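You operate a simulated robot arm through the tools that you are given. There is no shell and no other tool. Be economical: measure what you need, move in short steps, check, and stop when the job is done.

You run a simulated two-armed robot. Do the job below in one go: nothing can be reset, and whatever is moved stays where it is left.

## Task
Switch the feed off, mate and lock the yellow coupling in its ring, then switch on.
Fine: take the black cap out to its stand first; a coupling or ring moved with the feed on fails the job. The green light by the ring comes on. Set down upright: black cap.

The check looks at the end state, three seconds after you hand in, the way a careful person would. Anything else that was tipped, shoved, dropped, spilled or broken makes it a failure. A push-on lid holds only when it is set on centred and level and pressed home; a screw cap is set on level and turned clockwise until tight.

## Robot
Two 7-joint arms with two-finger parallel grippers on one trunk, on a base that drives. Base frame: it is fixed to the floor where the robot stands at the start and does not move with it; the origin is under the middle of the robot, x ahead of it, y to its left, z up. Lengths are in cm, angles in degrees, forces in N, time in s.
The left shoulder is at the start at [7, 16.3, 97], the right one opposite. With the tool pointing down near the work surface each hand reaches from about 38 to 88 cm from the robot's upright axis, wherever it stands, measured 20 degrees to its own side. Places, roughly: black cap [150, -25, 75]; blue coupling plug, yellow coupling plug [150, -25, 75]; blue ring [150, -10, 80]; red feed rocker [150, -10, 80]; socket in the yellow ring [150, -20, 80]; well of the cap stand [150, -30, 80]; white cap [150, -350, 75]; yellow ring [150, -20, 80]. Payload 3.43 kg a hand.
Tool frame (each hand has its own): the origin (TCP) lies between the finger pads and is the grasp point; the fingertips stand 3.4 cm ahead of it; z points along the fingers, y is the line along which they close. The gripper opens to 12.8 cm. The fingers are 2.4 cm wide and 1.2 cm thick; the gripper's body (4.8 by 13 cm) begins 9.6 cm behind the TCP.
Orientation is told as [roll, pitch, yaw] about the base's x, y, z axes, in that order, counted from this pose: with the fingers straight down and closing along the base's y, the tool's x points along the base's -x, its y along +y and its z along -z.

## Interface
- The arms move only by the tool drive_tool. It takes "left_commands", "right_commands" or both (then of equal length, played together; a hand with none holds still); each is a list that holds one entry, the list of rows, each a list of 7 numbers: the shift along the tool's x, y, z in cm, then the turn, a rotation vector about the tool's x, y, z in degrees, then the opening, from 0 (shut) to 1 (fully open). In form: [[[dx, dy, dz, ax, ay, az, jaw], ...]]. A call has 1 to 12 rows; each row is the pose to reach, as a shift and turn from the pose commanded when the call began, along the tool's axes at that moment. A row lasts 0.2 s, in which the tool goes at most 5 cm and 8.6 degrees; a call with a longer step from one row to the next is refused whole, and so is a gripper value outside its range. A pose out of reach is approached as far as the arm can. The call stops where the force on the tool passes 40 N (or 10 N more than at its start, if that is more) or the arm is blocked; 0.2 s more then pass. Each finger travels about 15.3 cm/s and halts on what it meets, pressing with about 24 N; the grip force reading is that of the motor and also rises with nothing between the fingers. The clock runs only during rows and for 0.2 s after the last one: add rows that repeat a pose to give the fingers time. It gives the time, the measured TCP pose, the force on the tool (base axes), the opening and the grip force at its end, in the units of the frame above (readings bear some noise), with the torque about the TCP (base axes, N m) and any sound that the robot's microphone picked up.
- Cameras (640 x 400 px; columns grow to the right, rows downward): "scene" is now at [14.46, -1.6, 123.66]; the picture's right is [-0.11, -0.99, 0.00], its down [-0.28, 0.03, -0.96] and it looks along [0.96, -0.10, -0.28] (base axes); focal length 259 px, centre (320, 200). "left" rides on the left gripper at [7.6, 1.1, -16] in its tool frame; the picture's right is [-0.15, 0.99, 0.00], its down [-0.88, -0.13, -0.46] and it looks along [-0.45, -0.07, 0.89] (tool axes); focal length 234 px, centre (320, 200). "right" rides on the right gripper at [7.6, -1.1, -16] in its tool frame; the picture's right is [0.15, 0.99, 0.00], its down [-0.88, 0.13, -0.46] and it looks along [-0.45, 0.07, 0.89] (tool axes); focal length 234 px, centre (320, 200). There is no depth. A picture from a camera that has moved, and an enlarged one, comes with that camera's place and axes in the base frame and with its lens. The place of the scene camera against the robot may be out by one fixed shift of up to 1.8 cm in any direction.
- camera(camera): a new picture of that camera. No time passes.
- lift_body(by): slides the trunk up (or, below 0, down) by that many cm; the arms and the scene camera ride with it, the base frame stays. It gives what a move gives, with no picture.
- roll_base(legs): drives the robot by 1 to 6 legs, each [ahead, left, turn to the left] in cm, cm and degrees, along the robot's own axes; the way and the turn of a leg run together, so that a leg with both is an arc; at most 150 cm and 180 degrees a leg. The arms and the cameras ride along, it lands a little off, and it stops where it bumps. It gives what a move gives.
- pan_tilt(pan, tilt): turns the head with the scene camera to pan (to the left, within 86 degrees either way) and tilt (down, from -29 to 69), counted from straight ahead of the robot. It gives what a move gives.
- enlarge(camera, box): a new picture of the part [left, top, right, bottom] of that camera's present view, enlarged. No time passes.
- sign_off(): hands the job in; it is judged then, once.

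Go step by step. Nothing tells you exact positions but the pictures and the camera data: compare them with the known pose of the tool, close in by small moves and look again before you grip or let go. The budget is 120 turns and 88 pictures, counting those below and the enlarged ones. Unless the task says otherwise, let go and move clear before handing in, and close with one line.

The tools are called after "Emit:" by a JSON object that holds its "name" and its "arguments". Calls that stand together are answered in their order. drive_tool: Moves the arms, as the interface text tells. Its arguments: {"type":"object","properties":{"left_commands":{"type":"array"},"right_commands":{"type":"array"}},"required":[]} The other tools are called the same way: lift_body (by) slides the trunk up or down; roll_base (legs) drives the base; pan_tilt (pan, tilt) turns the head that bears the scene camera; camera (camera) takes a picture; enlarge (camera, box) takes an enlarged picture of a part of a camera's view; sign_off () hands the job in.

At the start:

```text
time_s: 0.0
left_eef_pos: [62.57, 17.2, 105.58]
left_tool_rot: [-0.1, 0.0, 0.1]
left_ft_force: [-0.6, -0.1, -0.1]
left_wrist_torque: [-0.02, 0.02, -0.01]
left_gripper_width: 12.79
left_grasp_force: 0.1
right_eef_pos: [67.24, -26.27, 106.04]
right_tool_rot: [0.0, -0.1, -0.1]
right_ft_force: [-0.7, 0.5, -0.2]
right_wrist_torque: [0.03, 0.02, -0.02]
right_gripper_width: 12.8
right_grasp_force: 0.1
trunk travel left (down, up): [-45.0, 49.0]
robot x, y, heading: [-0.16, -0.08, -0.1]
head pan, tilt: [-6.1, 16.1]
```

scene: 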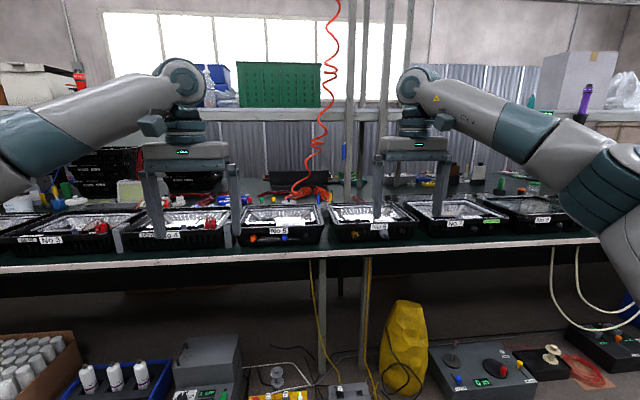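
right: 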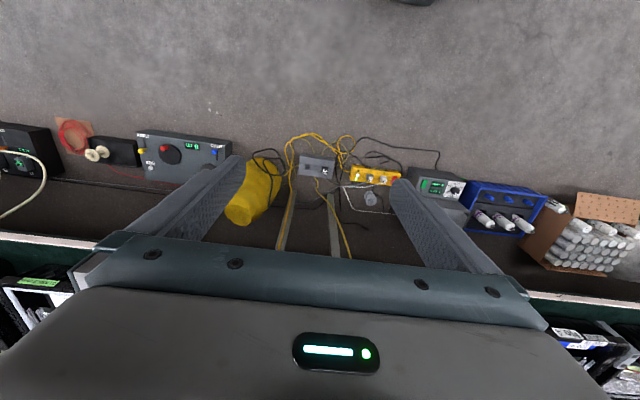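
left: 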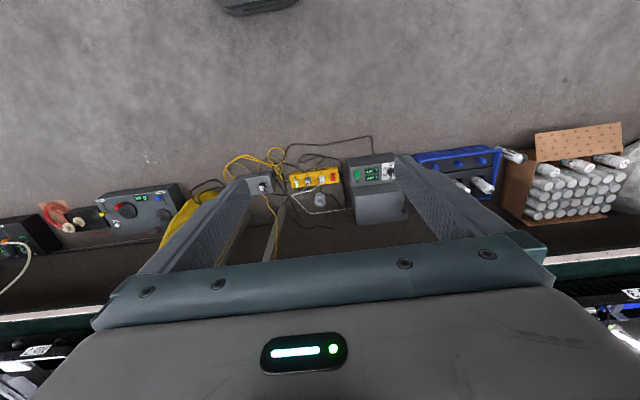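

I see a bench with trays across it, about 1–1.5 m ahead. I'll enlarge the area around the expected fixtures before driving closer.

Emit:
{"name": "enlarge", "arguments": {"camera": "scene", "box": [220, 140, 420, 265]}}

Emit:
{"name": "enlarge", "arguments": {"camera": "scene", "box": [380, 140, 580, 265]}}

```text
3.20 times, centred on (320, 202) of scene
camera zoom: at [14.46, -1.6, 123.66], right [-0.11, -0.99, 0.0], down [-0.28, 0.03, -0.96], along [0.96, -0.1, -0.28], focal length 830 px, centre (320, 192)
```

zoom: 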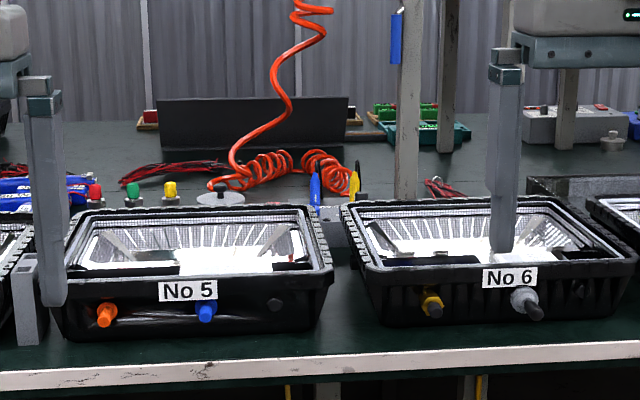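

```text
3.20 times, centred on (480, 202) of scene
camera zoom: at [14.46, -1.6, 123.66], right [-0.11, -0.99, 0.0], down [-0.28, 0.03, -0.96], along [0.96, -0.1, -0.28], focal length 830 px, centre (-192, 192)
```

zoom: 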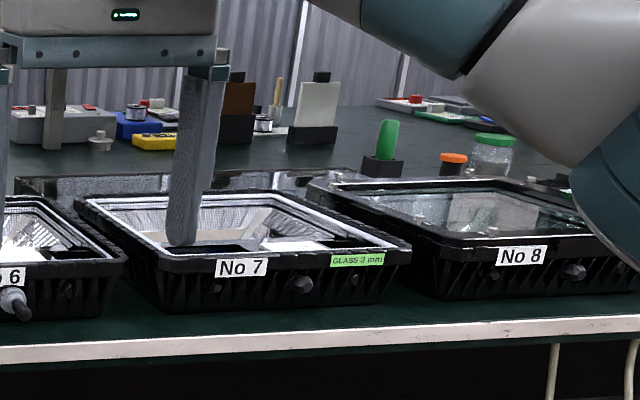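

Between trays 5 and 6 a small grey fixture shows blue and yellow plugs, which matches the rough places. I'll drive closer and look down at it.

Emit:
{"name": "roll_base", "arguments": {"legs": [[50, 0, 0]]}}

Emit:
{"name": "pan_tilt", "arguments": {"pan": -15, "tilt": 30}}

Emit:
{"name": "camera", "arguments": {"camera": "scene"}}

Emit:
{"name": "camera", "arguments": {"camera": "right"}}

```text
time_s: 2.9
left_eef_pos: [112.46, 16.25, 105.5]
left_tool_rot: [0.0, 0.0, -0.6]
left_ft_force: [-0.1, 0.3, -0.2]
left_wrist_torque: [0.01, -0.01, -0.01]
left_gripper_width: 12.82
left_grasp_force: 0.0
right_eef_pos: [116.69, -27.19, 106.07]
right_tool_rot: [0.0, -0.1, -0.6]
right_ft_force: [0.4, -0.4, 1.0]
right_wrist_torque: [-0.01, 0.0, -0.01]
right_gripper_width: 12.84
right_grasp_force: 0.1
trunk travel left (down, up): [-45.0, 49.0]
robot x, y, heading: [49.64, -0.03, -0.6]
head pan, tilt: [-6.1, 16.1]
```

```text
time_s: 3.7
left_eef_pos: [112.23, 16.23, 105.63]
left_tool_rot: [-0.1, 0.0, -0.4]
left_ft_force: [0.6, 0.5, 0.0]
left_wrist_torque: [0.04, 0.04, 0.0]
left_gripper_width: 12.76
left_grasp_force: 0.1
right_eef_pos: [116.64, -27.07, 106.11]
right_tool_rot: [0.0, -0.1, -0.7]
right_ft_force: [-0.1, 0.5, -0.4]
right_wrist_torque: [-0.02, -0.02, -0.01]
right_gripper_width: 12.79
right_grasp_force: 0.2
trunk travel left (down, up): [-45.0, 49.0]
robot x, y, heading: [49.62, -0.63, -0.8]
head pan, tilt: [-15.0, 30.0]
```

```text
82 pictures are left
camera scene: at [63.54, -3.3, 121.43], right [-0.27, -0.96, 0.0], down [-0.48, 0.13, -0.87], along [0.83, -0.23, -0.5], focal length 259 px, centre (320, 200)
```

scene: 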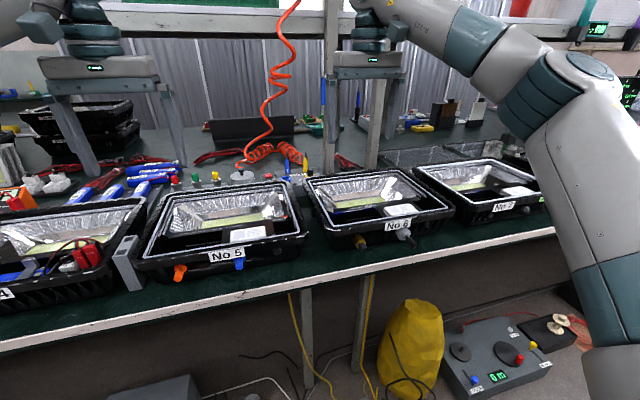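

```text
81 pictures are left
camera right: at [108.94, -28.24, 122.17], right [-0.14, 0.99, 0.0], down [0.88, 0.12, 0.46], along [0.45, 0.06, -0.89], focal length 234 px, centre (320, 200)
```

right: 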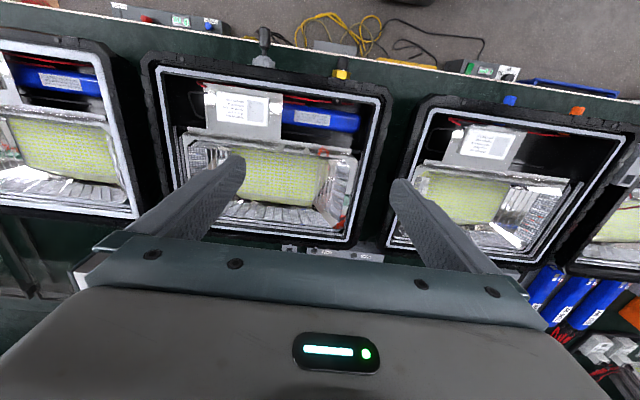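

The small fixture sits behind trays 5 and 6. I'll enlarge it.

Emit:
{"name": "enlarge", "arguments": {"camera": "scene", "box": [220, 130, 400, 242]}}

Emit:
{"name": "enlarge", "arguments": {"camera": "scene", "box": [140, 150, 320, 262]}}

Emit:
{"name": "enlarge", "arguments": {"camera": "right", "box": [240, 200, 430, 280]}}

```text
3.56 times, centred on (310, 186) of scene
camera zoom: at [63.54, -3.3, 121.43], right [-0.27, -0.96, 0.0], down [-0.48, 0.13, -0.87], along [0.83, -0.23, -0.5], focal length 922 px, centre (356, 250)
```

zoom: 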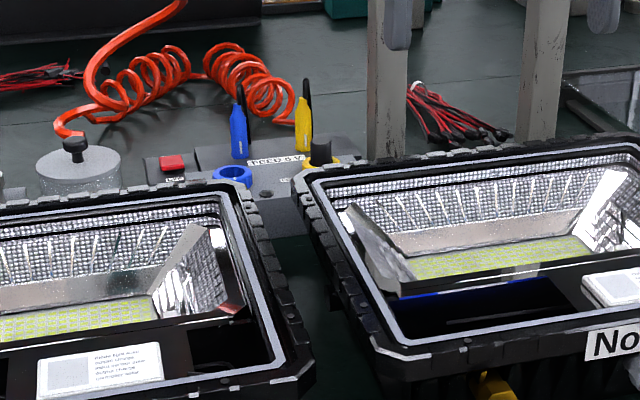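

```text
3.56 times, centred on (230, 206) of scene
camera zoom: at [63.54, -3.3, 121.43], right [-0.27, -0.96, 0.0], down [-0.48, 0.13, -0.87], along [0.83, -0.23, -0.5], focal length 922 px, centre (640, 179)
```

zoom: 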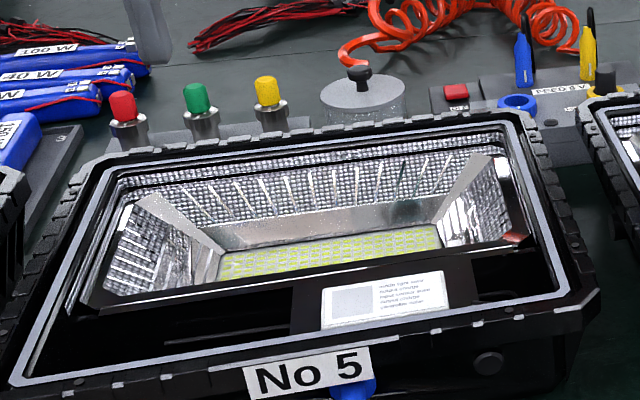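

```text
3.37 times, centred on (335, 240) of right
camera zoom: at [108.94, -28.24, 122.17], right [-0.14, 0.99, 0.0], down [0.88, 0.12, 0.46], along [0.45, 0.06, -0.89], focal length 789 px, centre (270, 65)
```

zoom: 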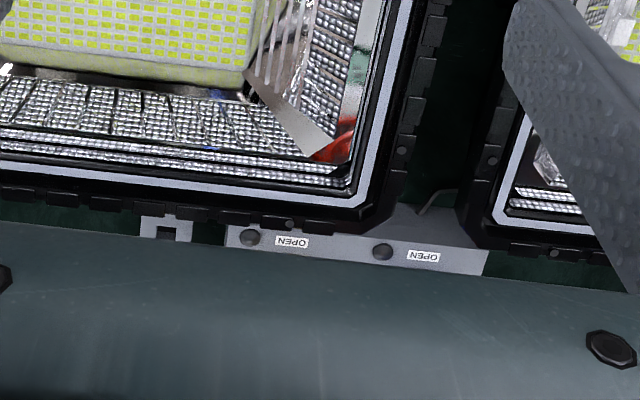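

The fixture is behind trays 5/6: red rocker, blue ring, yellow ring holding the black cap, the blue and yellow plugs behind, and OPEN buttons in front. I'll move in further so the right wrist camera looks down on it.

Emit:
{"name": "roll_base", "arguments": {"legs": [[23, 0, 0.7]]}}

Emit:
{"name": "camera", "arguments": {"camera": "right"}}

Emit:
{"name": "pan_tilt", "arguments": {"pan": -15, "tilt": 35}}

Emit:
{"name": "camera", "arguments": {"camera": "scene"}}

```text
time_s: 5.2
left_eef_pos: [129.75, 17.2, 105.36]
left_tool_rot: [0.1, 0.3, 0.4]
left_ft_force: [-0.5, -0.4, 0.7]
left_wrist_torque: [-0.02, -0.02, 0.0]
left_gripper_width: 12.82
left_grasp_force: 0.0
right_eef_pos: [134.52, -26.22, 105.74]
right_tool_rot: [-0.1, 0.2, 0.2]
right_ft_force: [-0.8, -0.2, 0.1]
right_wrist_torque: [0.01, -0.05, -0.02]
right_gripper_width: 12.78
right_grasp_force: 0.0
trunk travel left (down, up): [-45.0, 49.0]
robot x, y, heading: [67.21, -0.31, 0.3]
head pan, tilt: [-15.0, 30.0]
stopped in leg 1: the robot was blocked; the commanded pose is now the measured one
```

```text
77 pictures are left
camera right: at [126.96, -27.44, 121.9], right [-0.15, 0.99, 0.0], down [0.88, 0.13, 0.45], along [0.45, 0.07, -0.89], focal length 234 px, centre (320, 200)
```

right: 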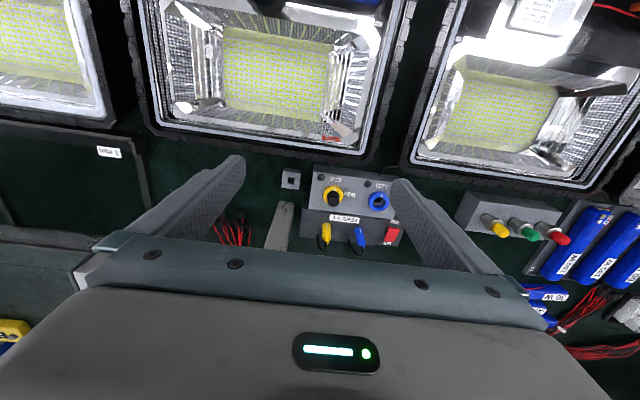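

```text
time_s: 5.9
left_eef_pos: [129.52, 17.05, 105.37]
left_tool_rot: [0.1, 0.3, 0.4]
left_ft_force: [-0.2, -0.8, -0.3]
left_wrist_torque: [-0.05, -0.02, 0.03]
left_gripper_width: 12.82
left_grasp_force: 0.1
right_eef_pos: [134.4, -26.17, 105.88]
right_tool_rot: [-0.1, 0.1, 0.2]
right_ft_force: [-0.7, -1.1, 0.0]
right_wrist_torque: [0.01, 0.0, 0.03]
right_gripper_width: 12.81
right_grasp_force: 0.1
trunk travel left (down, up): [-45.0, 49.0]
robot x, y, heading: [67.08, -0.29, 0.3]
head pan, tilt: [-15.0, 35.0]
```

```text
76 pictures are left
camera scene: at [80.68, -3.12, 120.65], right [-0.25, -0.97, 0.0], down [-0.55, 0.15, -0.82], along [0.79, -0.21, -0.57], focal length 259 px, centre (320, 200)
```

scene: 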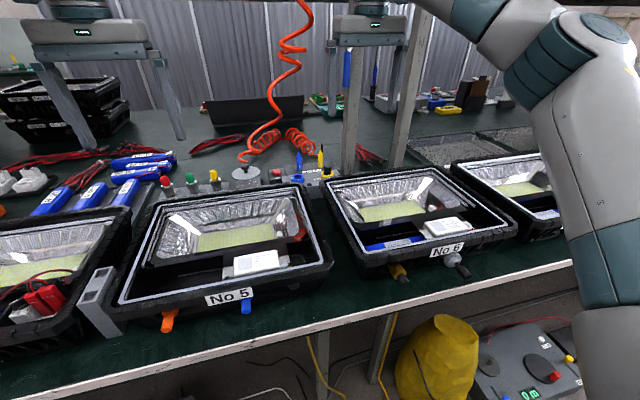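

Now the fixture is visible from above. The base stopped against the bench. I'll enlarge for measurements.

Emit:
{"name": "enlarge", "arguments": {"camera": "right", "box": [260, 150, 420, 250]}}

Emit:
{"name": "enlarge", "arguments": {"camera": "scene", "box": [220, 120, 360, 208]}}

```text
4.00 times, centred on (340, 200) of right
camera zoom: at [126.74, -27.45, 122.03], right [-0.15, 0.99, 0.0], down [0.88, 0.13, 0.45], along [0.45, 0.07, -0.89], focal length 937 px, centre (240, 200)
```

zoom: 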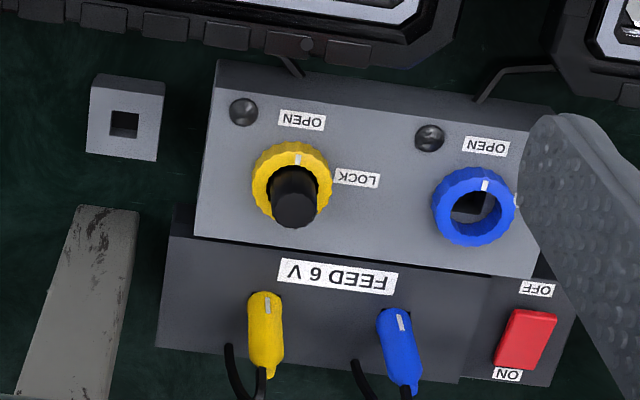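

```text
4.55 times, centred on (290, 164) of scene
camera zoom: at [80.68, -3.12, 120.65], right [-0.25, -0.97, 0.0], down [-0.55, 0.15, -0.82], along [0.79, -0.21, -0.57], focal length 1179 px, centre (456, 364)
```

zoom: 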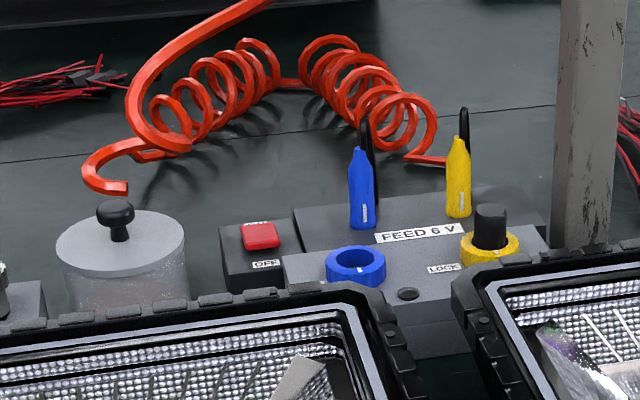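

The layout is clear: ticks at OPEN, LOCK is a clockwise quarter turn, and the stand with the square well is to the right. The plugs and rocker (x≈155) are at the edge of reach, so I'll back off a little and turn left to bring the right shoulder forward.

Emit:
{"name": "roll_base", "arguments": {"legs": [[-4, 0, 0], [0, 0, 35]]}}

Emit:
{"name": "pan_tilt", "arguments": {"pan": -48, "tilt": 40}}

Emit:
{"name": "camera", "arguments": {"camera": "scene"}}

```text
time_s: 8.5
left_eef_pos: [104.06, 49.86, 105.34]
left_tool_rot: [0.1, 0.2, 35.2]
left_ft_force: [-0.5, 0.3, 0.2]
left_wrist_torque: [-0.03, 0.01, -0.01]
left_gripper_width: 12.81
left_grasp_force: 0.0
right_eef_pos: [133.14, 17.05, 105.89]
right_tool_rot: [-0.1, 0.1, 35.1]
right_ft_force: [-1.3, 0.2, -0.1]
right_wrist_torque: [0.0, 0.03, 0.0]
right_gripper_width: 12.82
right_grasp_force: 0.2
trunk travel left (down, up): [-45.0, 49.0]
robot x, y, heading: [63.19, -0.15, 35.6]
head pan, tilt: [-15.0, 35.0]
```

```text
time_s: 9.4
left_eef_pos: [104.34, 49.78, 105.31]
left_tool_rot: [0.2, 0.2, 35.3]
left_ft_force: [0.8, 0.2, 0.9]
left_wrist_torque: [0.02, 0.01, 0.01]
left_gripper_width: 12.81
left_grasp_force: 0.1
right_eef_pos: [133.07, 17.06, 105.92]
right_tool_rot: [-0.1, 0.1, 35.1]
right_ft_force: [0.2, -0.7, 1.4]
right_wrist_torque: [0.02, 0.03, 0.02]
right_gripper_width: 12.78
right_grasp_force: 0.1
trunk travel left (down, up): [-45.0, 49.0]
robot x, y, heading: [63.06, -0.48, 35.1]
head pan, tilt: [-48.0, 40.0]
```

```text
73 pictures are left
camera scene: at [75.56, 0.12, 119.88], right [-0.22, -0.98, 0.0], down [-0.63, 0.14, -0.77], along [0.75, -0.17, -0.64], focal length 259 px, centre (320, 200)
```

scene: 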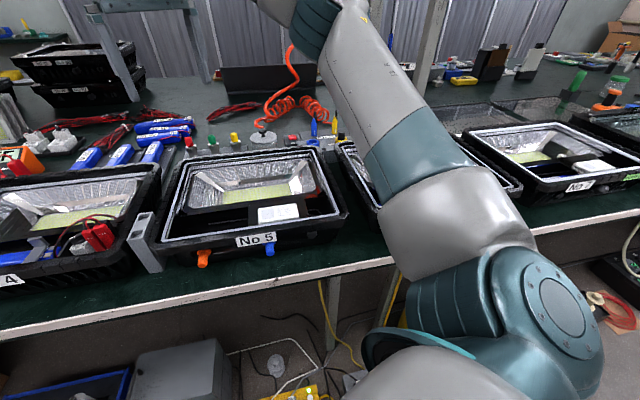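

The turn was free. I'll shift a bit toward the fixture (diagonally).

Emit:
{"name": "roll_base", "arguments": {"legs": [[1, -8, 0]]}}

```text
time_s: 10.5
left_eef_pos: [107.7, 45.42, 105.41]
left_tool_rot: [0.4, 0.2, 35.4]
left_ft_force: [-0.3, -0.2, -0.3]
left_wrist_torque: [0.03, 0.0, 0.01]
left_gripper_width: 12.77
left_grasp_force: 0.2
right_eef_pos: [136.76, 12.78, 105.8]
right_tool_rot: [0.0, 0.1, 35.0]
right_ft_force: [0.1, -0.5, 0.1]
right_wrist_torque: [0.04, 0.02, 0.03]
right_gripper_width: 12.79
right_grasp_force: 0.0
trunk travel left (down, up): [-45.0, 49.0]
robot x, y, heading: [66.38, -4.59, 35.5]
head pan, tilt: [-48.0, 40.0]
stopped in leg 1: the robot was blocked; the commanded pose is now the measured one
```

The base is against the bench again, but the shoulder is now close enough. I'll bring the right hand back over the fixture at yaw 0.

Emit:
{"name": "drive_tool", "arguments": {"right_commands": [[[2.2, -3.5, 0, 0, 0, 5, 0.9], [4.4, -7, 0, 0, 0, 10, 0.9], [6.6, -10.4, 0, 0, 0, 15, 0.9], [8.9, -13.9, 0, 0, 0, 20, 0.9], [11.1, -17.4, 0, 0, 0, 25, 0.9], [13.3, -20.8, 0, 0, 0, 30, 0.9], [15.55, -24.28, 0, 0, 0, 35, 0.9], [15.55, -24.28, 0, 0, 0, 35, 0.9]]]}}

Emit:
{"name": "enlarge", "arguments": {"camera": "right", "box": [220, 130, 420, 255]}}

Emit:
{"name": "enlarge", "arguments": {"camera": "scene", "box": [240, 100, 400, 200]}}

```text
time_s: 12.3
left_eef_pos: [107.6, 45.85, 105.22]
left_tool_rot: [0.1, 0.3, 35.5]
left_ft_force: [-0.7, 0.4, -0.3]
left_wrist_torque: [0.03, 0.0, 0.0]
left_gripper_width: 12.78
left_grasp_force: 0.1
right_eef_pos: [138.01, -15.83, 106.15]
right_tool_rot: [-0.1, 0.3, 0.3]
right_ft_force: [1.2, -0.3, -0.1]
right_wrist_torque: [-0.03, -0.02, 0.0]
right_gripper_width: 11.5
right_grasp_force: 0.1
trunk travel left (down, up): [-45.0, 49.0]
robot x, y, heading: [66.67, -4.72, 35.5]
head pan, tilt: [-48.0, 40.0]
```

```text
3.20 times, centred on (320, 192) of right
camera zoom: at [130.42, -17.01, 122.24], right [-0.15, 0.99, 0.0], down [0.88, 0.13, 0.45], along [0.45, 0.07, -0.89], focal length 749 px, centre (320, 224)
```

zoom: 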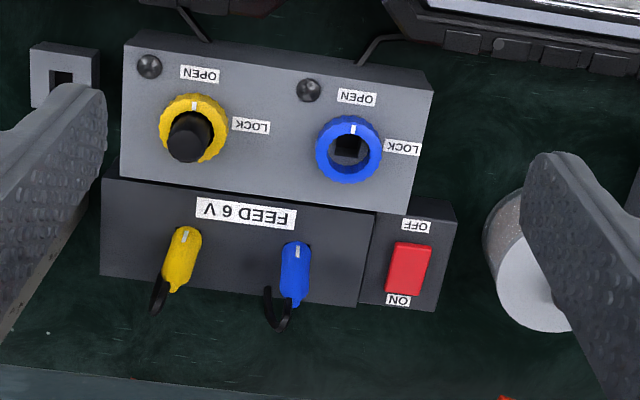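

```text
4.00 times, centred on (320, 150) of scene
camera zoom: at [79.12, -3.98, 119.87], right [-0.21, -0.98, 0.0], down [-0.63, 0.14, -0.77], along [0.75, -0.16, -0.64], focal length 1038 px, centre (320, 400)
```

zoom: 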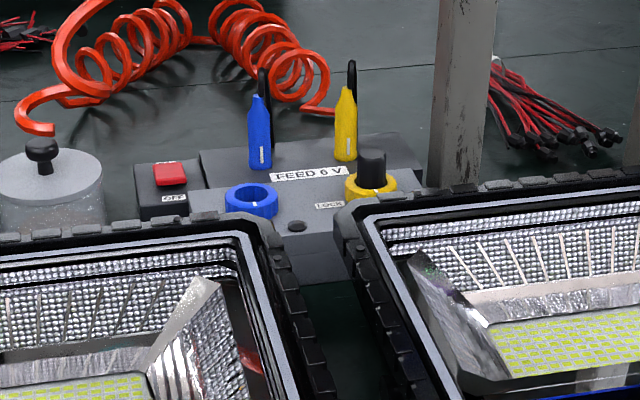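

Triangulating: yellow ring top ≈ (146.0, −21.9, 81.7), rocker ≈ (154.1, −7.5, 80), with its OFF end toward me. I'll close the fingers, go above the OFF end and look.

Emit:
{"name": "drive_tool", "arguments": {"right_commands": [[[-3.6, 2.1, 0, 0, 0, 0, 0.5], [-7.2, 4.2, 0, 0, 0, 0, 0.2], [-10.8, 6.3, 0, 0, 0, 0, 0], [-14.4, 8.3, 0, 0, 0, 0, 0], [-14.4, 8.3, 5, 0, 0, 0, 0], [-14.4, 8.3, 10, 0, 0, 0, 0], [-14.4, 8.3, 14, 0, 0, 0, 0], [-14.4, 8.3, 17, 0, 0, 0, 0], [-14.4, 8.3, 17, 0, 0, 0, 0]]]}}

Emit:
{"name": "enlarge", "arguments": {"camera": "right", "box": [220, 130, 420, 255]}}

Emit:
{"name": "enlarge", "arguments": {"camera": "scene", "box": [250, 100, 380, 180]}}

```text
time_s: 14.3
left_eef_pos: [107.52, 45.68, 105.31]
left_tool_rot: [0.1, 0.2, 35.5]
left_ft_force: [-0.2, 0.6, 0.2]
left_wrist_torque: [-0.03, -0.02, -0.03]
left_gripper_width: 12.81
left_grasp_force: 0.0
right_eef_pos: [152.27, -7.25, 88.9]
right_tool_rot: [0.0, 0.1, 0.3]
right_ft_force: [0.1, -0.6, -0.2]
right_wrist_torque: [0.02, -0.06, -0.02]
right_gripper_width: 0.0
right_grasp_force: 23.9
trunk travel left (down, up): [-45.0, 49.0]
robot x, y, heading: [66.54, -4.85, 35.5]
head pan, tilt: [-48.0, 40.0]
```

```text
3.20 times, centred on (320, 192) of right
camera zoom: at [144.65, -8.5, 104.92], right [-0.15, 0.99, 0.0], down [0.88, 0.13, 0.45], along [0.45, 0.07, -0.89], focal length 749 px, centre (320, 224)
```

zoom: 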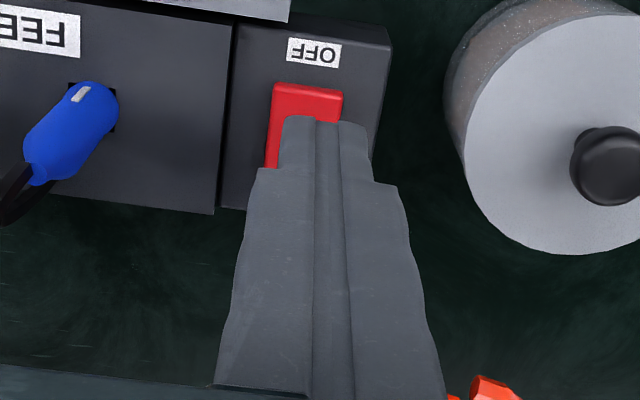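

```text
4.92 times, centred on (315, 140) of scene
camera zoom: at [78.98, -4.07, 119.9], right [-0.21, -0.98, 0.0], down [-0.63, 0.14, -0.77], along [0.75, -0.16, -0.64], focal length 1277 px, centre (345, 495)
```

zoom: 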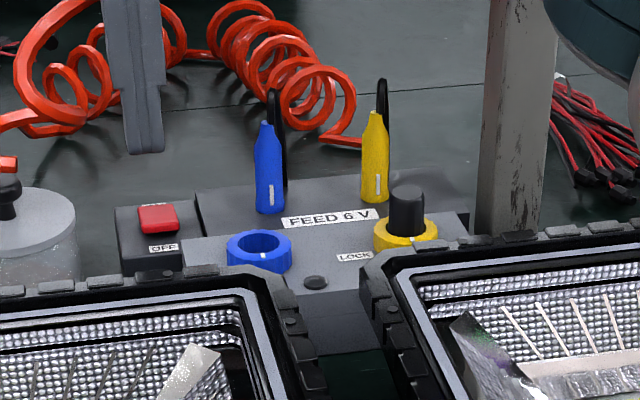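

The fingers are over the OFF half of the rocker. I'll press down in small steps.

Emit:
{"name": "drive_tool", "arguments": {"right_commands": [[[0, -0.4, 2.5, 0, 0, 0, 0], [0, -0.4, 4, 0, 0, 0, 0], [0, -0.4, 4.5, 0, 0, 0, 0], [0, -0.4, 5, 0, 0, 0, 0], [0, -0.4, 5.4, 0, 0, 0, 0]]]}}

Emit:
{"name": "enlarge", "arguments": {"camera": "scene", "box": [250, 100, 380, 180]}}

```text
time_s: 15.5
left_eef_pos: [107.54, 45.58, 105.5]
left_tool_rot: [0.1, 0.2, 35.4]
left_ft_force: [-0.2, -0.1, -0.4]
left_wrist_torque: [0.01, -0.03, 0.0]
left_gripper_width: 12.81
left_grasp_force: 0.1
right_eef_pos: [152.19, -7.9, 83.64]
right_tool_rot: [-0.1, 0.1, 0.2]
right_ft_force: [0.5, -1.0, 8.3]
right_wrist_torque: [-0.02, -0.12, 0.1]
right_gripper_width: 0.0
right_grasp_force: 24.2
trunk travel left (down, up): [-45.0, 49.0]
robot x, y, heading: [66.38, -4.57, 35.5]
head pan, tilt: [-48.0, 40.0]
```

```text
4.92 times, centred on (315, 140) of scene
camera zoom: at [78.97, -4.08, 119.91], right [-0.21, -0.98, 0.0], down [-0.63, 0.14, -0.77], along [0.75, -0.16, -0.64], focal length 1277 px, centre (345, 495)
```

zoom: 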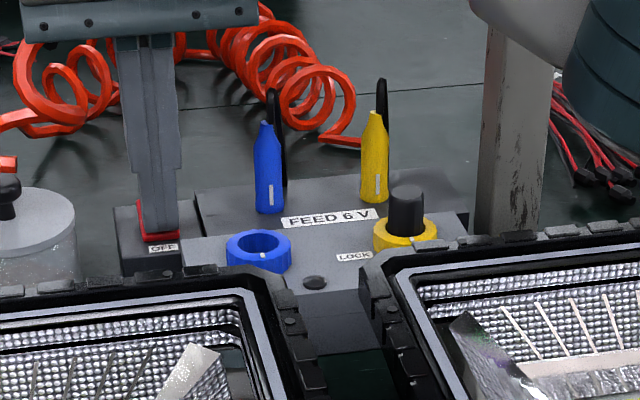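

In contact at 8 N with no click yet. I'll press a little further.

Emit:
{"name": "drive_tool", "arguments": {"right_commands": [[[0, 0, 0.2, 0, 0, 0, 0], [0, 0, 0.4, 0, 0, 0, 0], [0, 0, 0.6, 0, 0, 0, 0]]]}}

```text
time_s: 16.4
left_eef_pos: [107.49, 45.52, 105.33]
left_tool_rot: [0.1, 0.1, 35.4]
left_ft_force: [0.5, 0.3, -0.3]
left_wrist_torque: [0.0, 0.0, 0.01]
left_gripper_width: 12.8
left_grasp_force: 0.1
right_eef_pos: [152.21, -7.76, 83.63]
right_tool_rot: [0.3, -0.4, 0.3]
right_ft_force: [-7.6, -0.8, 16.6]
right_wrist_torque: [-0.08, 0.07, 0.0]
right_gripper_width: 0.01
right_grasp_force: 23.7
trunk travel left (down, up): [-45.0, 49.0]
robot x, y, heading: [66.62, -4.34, 35.6]
head pan, tilt: [-48.0, 40.0]
stopped in row 3 (right hand): the force on the tool passed its limit at 41 N (the readings are from after the stop); the commanded pose is now the measured one
```

It stopped rigidly at tip height ≈80.2. I'll rise and look at the rocker.

Emit:
{"name": "drive_tool", "arguments": {"right_commands": [[[0, 0, -3, 0, 0, 0, 0], [3, 0, -6, 0, 0, 0, 0], [5, 0, -8, 0, 0, 0, 0], [5, 0, -8, 0, 0, 0, 0]]]}}

Emit:
{"name": "enlarge", "arguments": {"camera": "right", "box": [240, 130, 400, 230]}}

Emit:
{"name": "enlarge", "arguments": {"camera": "scene", "box": [260, 120, 325, 160]}}

```text
time_s: 17.4
left_eef_pos: [107.58, 45.58, 105.13]
left_tool_rot: [0.2, 0.2, 35.5]
left_ft_force: [0.2, 0.0, -0.5]
left_wrist_torque: [0.0, -0.02, -0.02]
left_gripper_width: 12.81
left_grasp_force: 0.0
right_eef_pos: [147.41, -7.96, 90.96]
right_tool_rot: [0.2, -0.1, 0.2]
right_ft_force: [-0.9, 0.3, 0.0]
right_wrist_torque: [0.0, 0.01, 0.0]
right_gripper_width: 0.0
right_grasp_force: 24.1
trunk travel left (down, up): [-45.0, 49.0]
robot x, y, heading: [66.27, -4.67, 35.7]
head pan, tilt: [-48.0, 40.0]
```

```text
4.00 times, centred on (320, 180) of right
camera zoom: at [139.67, -9.24, 106.98], right [-0.15, 0.99, 0.0], down [0.88, 0.13, 0.46], along [0.45, 0.07, -0.89], focal length 937 px, centre (320, 280)
```

zoom: 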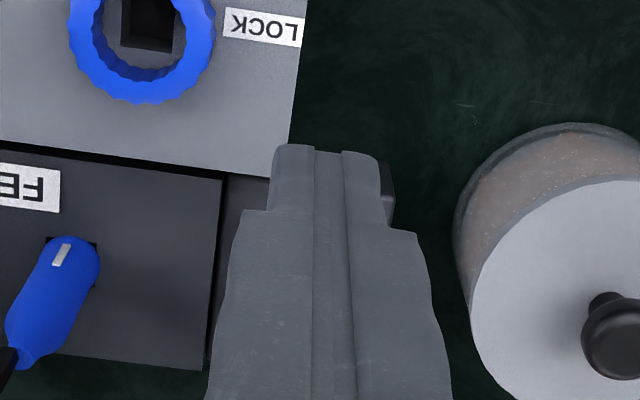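

```text
9.85 times, centred on (292, 140) of scene
camera zoom: at [79.11, -4.09, 119.88], right [-0.21, -0.98, 0.0], down [-0.63, 0.14, -0.77], along [0.75, -0.16, -0.64], focal length 2554 px, centre (591, 791)
```

zoom: 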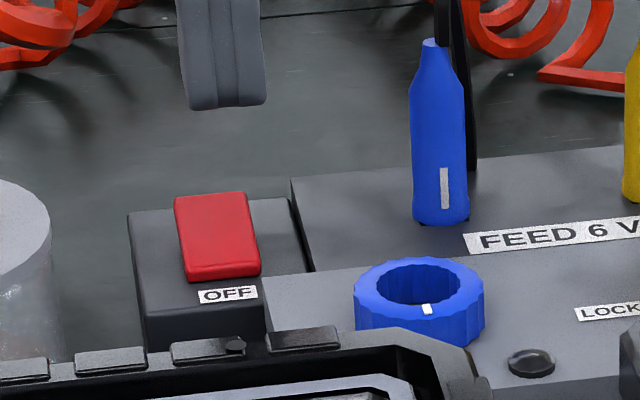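

The rocker now shows its ON end raised and OFF end pressed: the feed is off. Next I'll position over the cap and stand for a close look.

Emit:
{"name": "drive_tool", "arguments": {"right_commands": [[[0, 0, -4.5, 0, 0, 0, 0], [2, -4, -6, 0, 0, 0, 0.3], [4, -8, -7.5, 0, 0, 0, 0.5], [6, -12, -9, 0, 0, 0, 0.7], [8, -16, -9, 0, 0, 0, 0.7], [8, -16.5, -9, 0, 0, 0, 0.7]]]}}

Emit:
{"name": "enlarge", "arguments": {"camera": "right", "box": [220, 110, 420, 235]}}

```text
time_s: 18.8
left_eef_pos: [107.62, 45.78, 105.3]
left_tool_rot: [0.2, 0.3, 35.5]
left_ft_force: [0.2, -0.7, -0.3]
left_wrist_torque: [-0.05, 0.02, -0.02]
left_gripper_width: 12.81
left_grasp_force: 0.2
right_eef_pos: [139.26, -24.36, 100.05]
right_tool_rot: [0.0, -0.1, 0.1]
right_ft_force: [-0.3, 0.4, -0.1]
right_wrist_torque: [-0.02, 0.03, 0.02]
right_gripper_width: 8.94
right_grasp_force: 0.1
trunk travel left (down, up): [-45.0, 49.0]
robot x, y, heading: [66.46, -4.73, 35.6]
head pan, tilt: [-48.0, 40.0]
```

```text
3.20 times, centred on (320, 172) of right
camera zoom: at [131.62, -25.55, 116.18], right [-0.15, 0.99, 0.0], down [0.88, 0.13, 0.46], along [0.45, 0.07, -0.89], focal length 749 px, centre (320, 288)
```

zoom: 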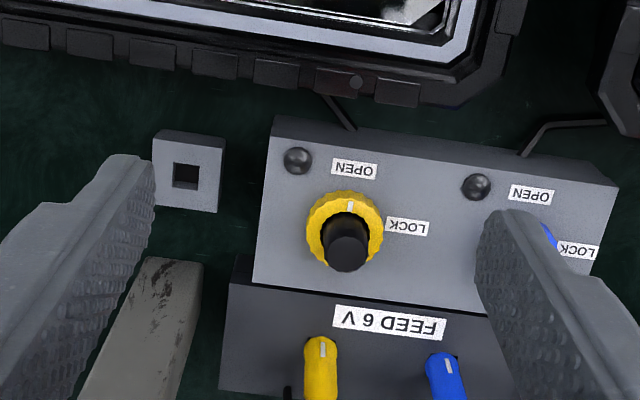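

The cap stands at about (145.6, −22.0) and the panel is yawed about −2.6°. I'll descend around the cap with the jaws part open, then check.

Emit:
{"name": "drive_tool", "arguments": {"right_commands": [[[-3.2, 1.2, 0, 0, 0, 1.3, 0.5], [-6.3, 2.3, 0, 0, 0, 2.6, 0.4], [-6.3, 2.3, 4.5, 0, 0, 2.6, 0.4], [-6.3, 2.3, 9, 0, 0, 2.6, 0.4], [-6.3, 2.3, 11, 0, 0, 2.6, 0.4], [-6.3, 2.3, 11, 0, 0, 2.6, 0.4]]]}}

Emit:
{"name": "enlarge", "arguments": {"camera": "right", "box": [220, 110, 420, 235]}}

Emit:
{"name": "enlarge", "arguments": {"camera": "scene", "box": [290, 110, 370, 160]}}

```text
time_s: 20.2
left_eef_pos: [107.59, 45.61, 105.2]
left_tool_rot: [0.3, 0.1, 35.6]
left_ft_force: [-0.5, 0.2, -0.3]
left_wrist_torque: [-0.01, -0.01, 0.02]
left_gripper_width: 12.78
left_grasp_force: 0.2
right_eef_pos: [145.66, -21.95, 89.04]
right_tool_rot: [0.2, -0.3, -2.4]
right_ft_force: [1.1, 0.6, -0.1]
right_wrist_torque: [0.0, 0.02, -0.01]
right_gripper_width: 5.07
right_grasp_force: 0.0
trunk travel left (down, up): [-45.0, 49.0]
robot x, y, heading: [66.64, -4.34, 35.9]
head pan, tilt: [-48.0, 40.0]
```

```text
3.20 times, centred on (320, 172) of right
camera zoom: at [137.87, -22.8, 105.11], right [-0.1, 0.99, 0.0], down [0.88, 0.09, 0.46], along [0.46, 0.05, -0.89], focal length 749 px, centre (320, 288)
```

zoom: 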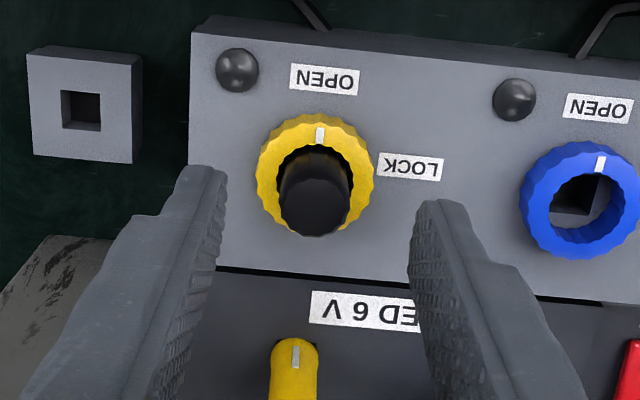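

```text
8.00 times, centred on (330, 135) of scene
camera zoom: at [79.09, -4.06, 119.88], right [-0.21, -0.98, 0.0], down [-0.63, 0.14, -0.77], along [0.75, -0.16, -0.64], focal length 2075 px, centre (240, 720)
```

zoom: 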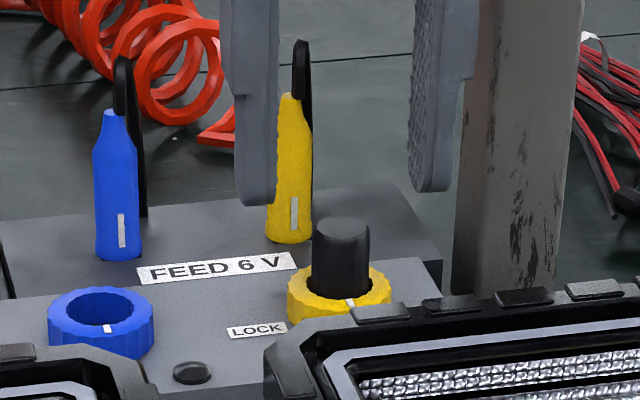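

Aligned. I'll lower to grip height (tips just above the ring) and close on the cap.

Emit:
{"name": "drive_tool", "arguments": {"right_commands": [[[-0.1, -0.1, 1.8, 0, 0, 0, 0.4], [-0.1, -0.1, 3.3, 0, 0, 0, 0.4], [-0.1, -0.1, 3.3, 0, 0, 0, 0.3], [-0.1, -0.1, 3.3, 0, 0, 0, 0.1], [-0.1, -0.1, 3.3, 0, 0, 0, 0], [-0.1, -0.1, 3.3, 0, 0, 0, 0]]]}}

```text
time_s: 21.6
left_eef_pos: [107.54, 45.64, 105.24]
left_tool_rot: [0.2, 0.3, 35.5]
left_ft_force: [0.2, -1.2, 0.2]
left_wrist_torque: [0.0, -0.01, 0.04]
left_gripper_width: 12.78
left_grasp_force: 0.2
right_eef_pos: [145.82, -22.09, 85.85]
right_tool_rot: [0.3, -0.1, -2.4]
right_ft_force: [-0.8, -0.4, -0.1]
right_wrist_torque: [0.01, 0.0, -0.03]
right_gripper_width: 1.89
right_grasp_force: 23.9
trunk travel left (down, up): [-45.0, 49.0]
robot x, y, heading: [66.9, -4.53, 35.7]
head pan, tilt: [-48.0, 40.0]
```

Gripped (1.9 cm). I'll lift straight up.

Emit:
{"name": "drive_tool", "arguments": {"right_commands": [[[0, 0, -0.7, 0, 0, 0, 0], [0, 0, -1.5, 0, 0, 0, 0], [0, 0, -3, 0, 0, 0, 0], [0, 0, -5, 0, 0, 0, 0], [0, 0, -8, 0, 0, 0, 0], [0, 0, -10, 0, 0, 0, 0]]]}}

Emit:
{"name": "enlarge", "arguments": {"camera": "right", "box": [220, 110, 420, 235]}}

Emit:
{"name": "enlarge", "arguments": {"camera": "scene", "box": [290, 80, 386, 140]}}

```text
time_s: 23.0
left_eef_pos: [107.74, 45.58, 105.28]
left_tool_rot: [0.1, 0.2, 35.5]
left_ft_force: [0.9, 0.6, 0.0]
left_wrist_torque: [0.02, -0.01, -0.01]
left_gripper_width: 12.8
left_grasp_force: 0.1
right_eef_pos: [145.73, -22.07, 95.89]
right_tool_rot: [0.2, 0.0, -2.3]
right_ft_force: [-0.7, -0.2, -0.4]
right_wrist_torque: [-0.04, 0.02, -0.01]
right_gripper_width: 1.85
right_grasp_force: 24.1
trunk travel left (down, up): [-45.0, 49.0]
robot x, y, heading: [66.64, -4.54, 35.5]
head pan, tilt: [-48.0, 40.0]
```

```text
3.20 times, centred on (320, 172) of right
camera zoom: at [137.98, -22.96, 111.88], right [-0.1, 0.99, 0.0], down [0.88, 0.09, 0.46], along [0.46, 0.05, -0.89], focal length 749 px, centre (320, 288)
```

zoom: 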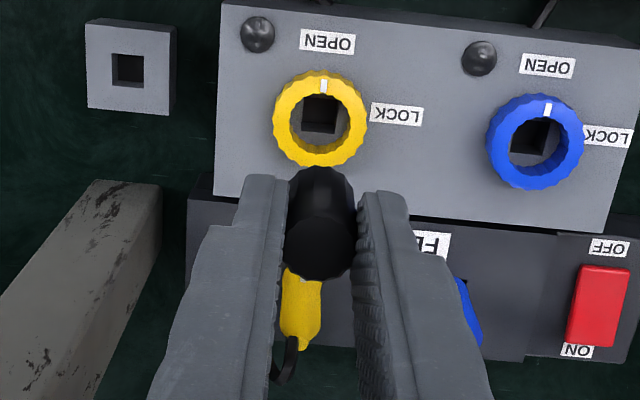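

```text
6.67 times, centred on (338, 110) of scene
camera zoom: at [79.08, -4.07, 119.88], right [-0.21, -0.98, 0.0], down [-0.63, 0.14, -0.77], along [0.75, -0.16, -0.64], focal length 1730 px, centre (200, 800)
```

zoom: 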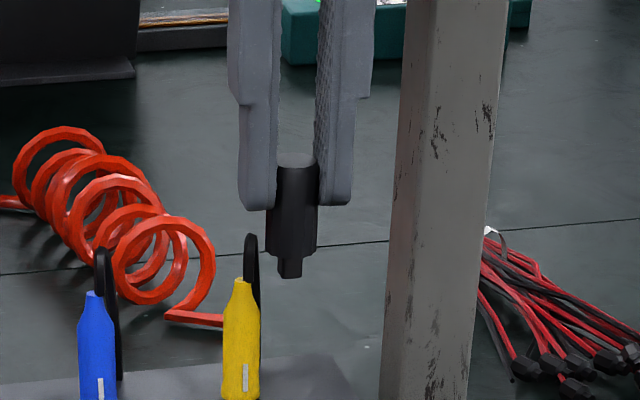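

The cap is out, with a small square nib below. The stand is at about (145.6, −30.6); a full-height post stands just behind it (x>152), so I'll move carefully sideways over the well and look.

Emit:
{"name": "drive_tool", "arguments": {"right_commands": [[[0, -2.8, 0, 0, 0, -0.8, 0], [0.1, -5.6, 0, 0, 0, -1.6, 0], [0.1, -8.5, 0, 0, 0, -2.4, 0], [0.1, -8.5, 0, 0, 0, -2.4, 0]]]}}

Emit:
{"name": "enlarge", "arguments": {"camera": "right", "box": [220, 90, 420, 215]}}

Emit:
{"name": "camera", "arguments": {"camera": "scene"}}

```text
time_s: 24.0
left_eef_pos: [107.55, 45.68, 105.25]
left_tool_rot: [0.1, 0.3, 35.5]
left_ft_force: [0.5, -0.4, -0.4]
left_wrist_torque: [0.01, -0.01, -0.04]
left_gripper_width: 12.8
left_grasp_force: 0.3
right_eef_pos: [145.17, -30.65, 95.63]
right_tool_rot: [0.1, -0.1, 0.1]
right_ft_force: [-0.7, -0.2, -0.2]
right_wrist_torque: [0.0, 0.0, 0.01]
right_gripper_width: 1.86
right_grasp_force: 24.6
trunk travel left (down, up): [-45.0, 49.0]
robot x, y, heading: [66.83, -4.73, 35.2]
head pan, tilt: [-48.0, 40.0]
```

```text
3.20 times, centred on (320, 152) of right
camera zoom: at [137.55, -31.84, 111.68], right [-0.15, 0.99, 0.0], down [0.88, 0.13, 0.46], along [0.45, 0.07, -0.89], focal length 749 px, centre (320, 352)
```

zoom: 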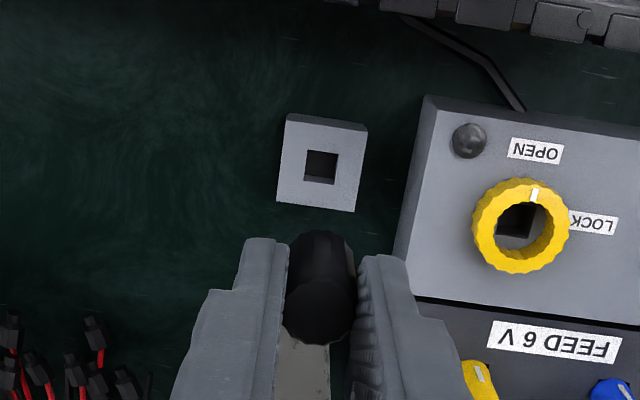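

```text
59 pictures are left
camera scene: at [79.12, -4.02, 119.88], right [-0.21, -0.98, 0.0], down [-0.63, 0.14, -0.77], along [0.75, -0.16, -0.64], focal length 259 px, centre (320, 200)
```

scene: 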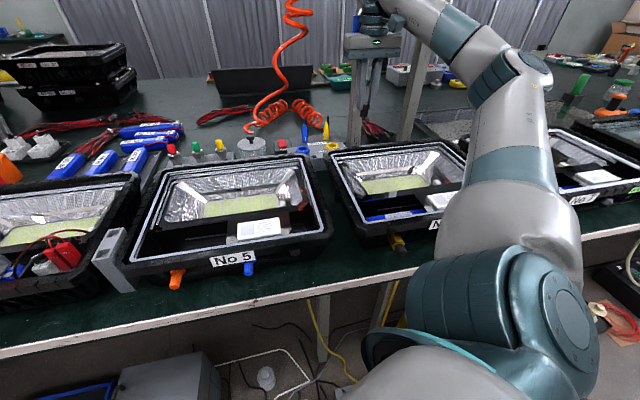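

Well at ≈(145.45, −30.52, top z 78). I'll adjust by 3 mm and lower to just above it for a check.

Emit:
{"name": "drive_tool", "arguments": {"right_commands": [[[-0.25, 0.13, 3, 0, 0, 0, 0], [-0.25, 0.13, 6, 0, 0, 0, 0], [-0.25, 0.13, 8.3, 0, 0, 0, 0], [-0.25, 0.13, 8.3, 0, 0, 0, 0]]]}}

Emit:
{"name": "enlarge", "arguments": {"camera": "right", "box": [260, 120, 380, 195]}}

Emit:
{"name": "enlarge", "arguments": {"camera": "scene", "box": [320, 110, 400, 160]}}

```text
time_s: 25.0
left_eef_pos: [107.58, 45.6, 105.27]
left_tool_rot: [0.2, 0.2, 35.5]
left_ft_force: [-0.1, 0.5, 0.2]
left_wrist_torque: [-0.03, -0.02, -0.02]
left_gripper_width: 12.8
left_grasp_force: 0.1
right_eef_pos: [145.73, -30.47, 87.68]
right_tool_rot: [0.3, -0.2, -0.1]
right_ft_force: [0.4, 0.1, -0.4]
right_wrist_torque: [0.01, -0.02, 0.01]
right_gripper_width: 1.87
right_grasp_force: 24.4
trunk travel left (down, up): [-45.0, 49.0]
robot x, y, heading: [66.56, -4.5, 35.8]
head pan, tilt: [-48.0, 40.0]
```

```text
5.33 times, centred on (320, 158) of right
camera zoom: at [137.9, -31.77, 103.66], right [-0.15, 0.99, 0.0], down [0.88, 0.13, 0.46], along [0.45, 0.07, -0.89], focal length 1249 px, centre (320, 427)
```

zoom: 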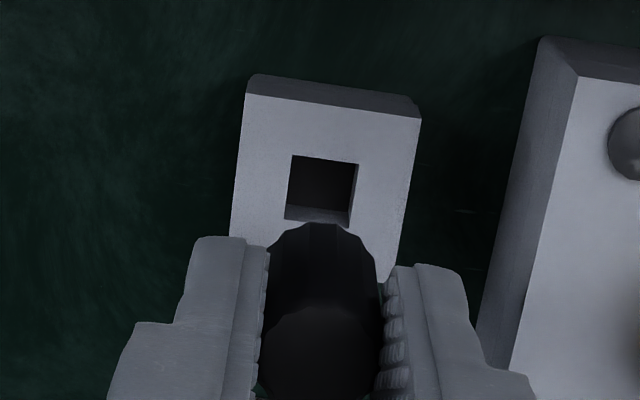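

```text
8.00 times, centred on (360, 135) of scene
camera zoom: at [79.08, -4.07, 119.89], right [-0.21, -0.98, 0.0], down [-0.63, 0.14, -0.77], along [0.75, -0.16, -0.64], focal length 2075 px, centre (0, 720)
```

zoom: 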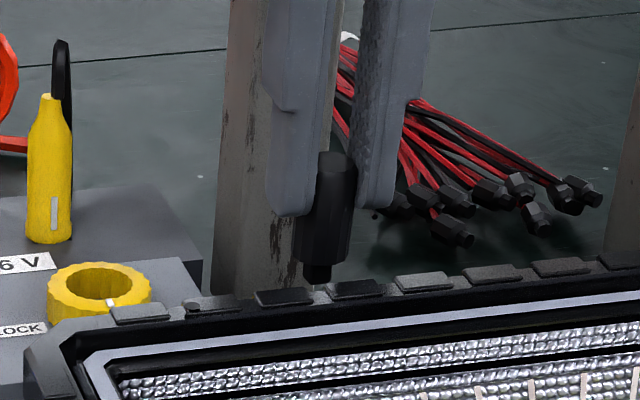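

The nib lines up with the well within about a millimetre. I'll lower slowly until it seats.

Emit:
{"name": "drive_tool", "arguments": {"right_commands": [[[0, 0, 1, 0, 0, 0, 0], [0, 0, 2, 0, 0, 0, 0], [0, 0, 2.5, 0, 0, 0, 0], [0, 0, 3, 0, 0, 0, 0], [0, 0, 3.3, 0, 0, 0, 0], [0, 0, 3.6, 0, 0, 0, 0]]]}}

Emit:
{"name": "enlarge", "arguments": {"camera": "right", "box": [260, 120, 380, 195]}}

```text
time_s: 26.4
left_eef_pos: [107.4, 45.67, 105.26]
left_tool_rot: [0.0, 0.2, 35.5]
left_ft_force: [0.2, -0.3, -0.3]
left_wrist_torque: [0.0, -0.01, 0.0]
left_gripper_width: 12.82
left_grasp_force: 0.2
right_eef_pos: [145.5, -30.42, 84.28]
right_tool_rot: [0.2, -0.4, 0.0]
right_ft_force: [0.1, -1.6, 18.6]
right_wrist_torque: [-0.29, -0.1, -0.03]
right_gripper_width: 1.89
right_grasp_force: 23.8
trunk travel left (down, up): [-45.0, 49.0]
robot x, y, heading: [66.37, -4.85, 35.5]
head pan, tilt: [-48.0, 40.0]
```

```text
5.33 times, centred on (320, 158) of right
camera zoom: at [137.69, -31.67, 100.23], right [-0.15, 0.99, 0.0], down [0.88, 0.13, 0.46], along [0.46, 0.07, -0.89], focal length 1249 px, centre (320, 427)
```

zoom: 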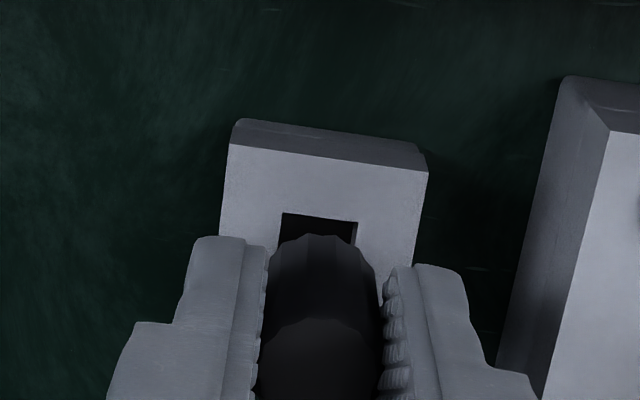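

Contact came about where expected, but the cap seems to have slid slightly in the grip. I'll raise 1.5 cm and recheck the nib against the well.

Emit:
{"name": "drive_tool", "arguments": {"right_commands": [[[0, 0, -0.8, 0, 0, 0, 0], [0, 0, -1.6, 0, 0, 0, 0], [0, 0, -1.6, 0, 0, 0, 0]]]}}

Emit:
{"name": "enlarge", "arguments": {"camera": "right", "box": [260, 120, 380, 195]}}

Emit:
{"name": "enlarge", "arguments": {"camera": "scene", "box": [330, 115, 378, 145]}}

```text
time_s: 27.2
left_eef_pos: [107.6, 45.6, 105.28]
left_tool_rot: [0.3, 0.3, 35.6]
left_ft_force: [0.4, -0.6, -0.9]
left_wrist_torque: [0.0, -0.02, -0.01]
left_gripper_width: 12.82
left_grasp_force: 0.1
right_eef_pos: [145.75, -30.45, 85.55]
right_tool_rot: [0.2, -0.1, 0.0]
right_ft_force: [0.0, -0.5, -0.2]
right_wrist_torque: [0.0, -0.02, 0.0]
right_gripper_width: 1.88
right_grasp_force: 24.1
trunk travel left (down, up): [-45.0, 49.0]
robot x, y, heading: [66.55, -4.27, 35.6]
head pan, tilt: [-48.0, 40.0]
```

```text
5.33 times, centred on (320, 158) of right
camera zoom: at [137.93, -31.7, 101.53], right [-0.15, 0.99, 0.0], down [0.88, 0.13, 0.46], along [0.45, 0.07, -0.89], focal length 1249 px, centre (320, 427)
```

zoom: 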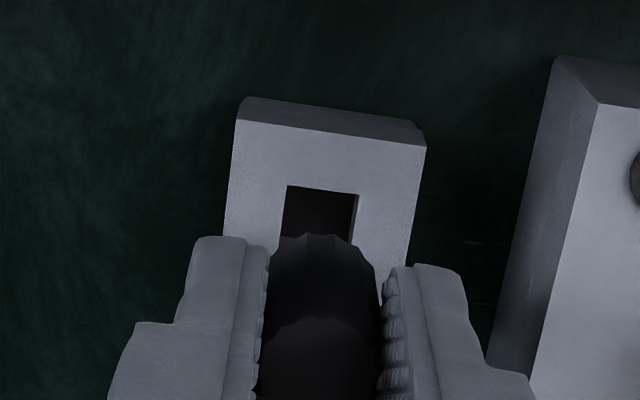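

```text
13.33 times, centred on (354, 130) of scene
camera zoom: at [79.13, -4.1, 119.87], right [-0.21, -0.98, 0.0], down [-0.63, 0.14, -0.77], along [0.75, -0.16, -0.64], focal length 3459 px, centre (-133, 1133)
```

zoom: 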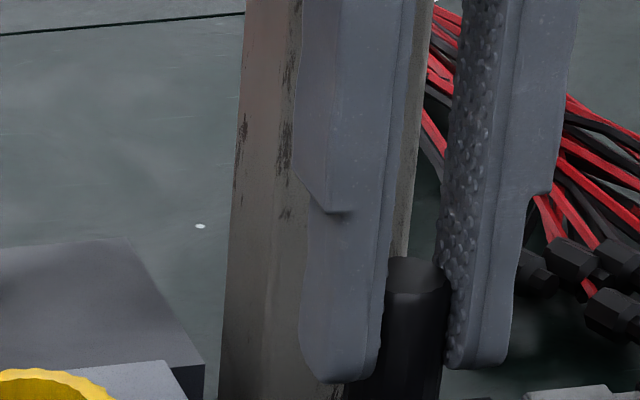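

The cap did slide up 0.7 cm, so the nib met something. I'll raise it clear to measure the nib length and position from the scene camera.

Emit:
{"name": "drive_tool", "arguments": {"right_commands": [[[0, 0, -2, 0, 0, 0, 0], [0, 0, -4.5, 0, 0, 0, 0], [0, 0, -4.5, 0, 0, 0, 0]]]}}

Emit:
{"name": "enlarge", "arguments": {"camera": "scene", "box": [330, 105, 378, 135]}}

Emit:
{"name": "enlarge", "arguments": {"camera": "right", "box": [260, 120, 380, 195]}}

```text
time_s: 28.0
left_eef_pos: [107.6, 45.55, 105.26]
left_tool_rot: [0.2, 0.3, 35.4]
left_ft_force: [-0.7, -0.2, -0.1]
left_wrist_torque: [0.02, -0.01, 0.03]
left_gripper_width: 12.82
left_grasp_force: 0.1
right_eef_pos: [145.85, -30.46, 89.93]
right_tool_rot: [0.1, -0.1, 0.0]
right_ft_force: [0.2, -0.3, -1.0]
right_wrist_torque: [-0.01, 0.02, 0.01]
right_gripper_width: 1.85
right_grasp_force: 23.8
trunk travel left (down, up): [-45.0, 49.0]
robot x, y, heading: [66.74, -4.54, 35.4]
head pan, tilt: [-48.0, 40.0]
```

```text
13.33 times, centred on (354, 120) of scene
camera zoom: at [79.15, -4.11, 119.88], right [-0.21, -0.98, 0.0], down [-0.63, 0.14, -0.77], along [0.75, -0.16, -0.64], focal length 3459 px, centre (-133, 1267)
```

zoom: 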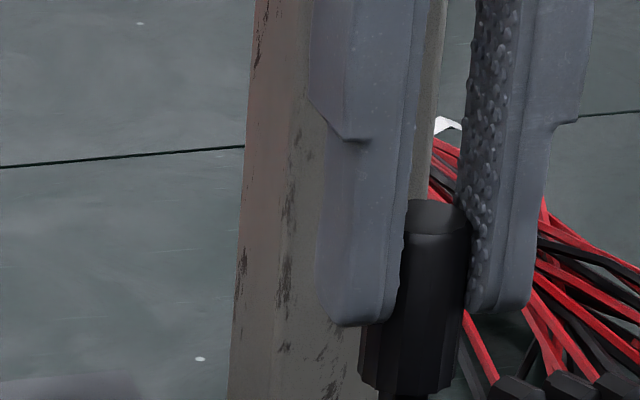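

```text
5.33 times, centred on (320, 158) of right
camera zoom: at [138.03, -31.73, 105.98], right [-0.15, 0.99, 0.0], down [0.88, 0.13, 0.46], along [0.45, 0.07, -0.89], focal length 1249 px, centre (320, 427)
```

zoom: 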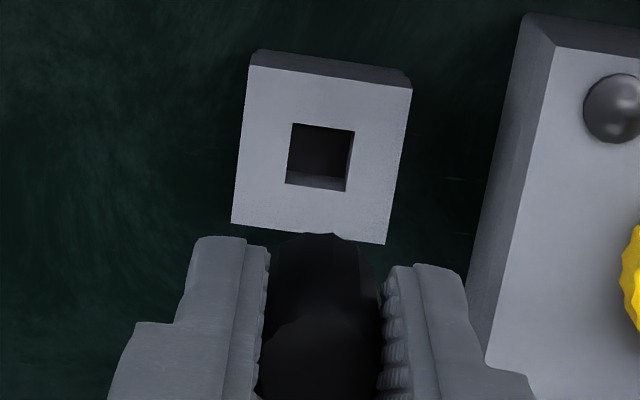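

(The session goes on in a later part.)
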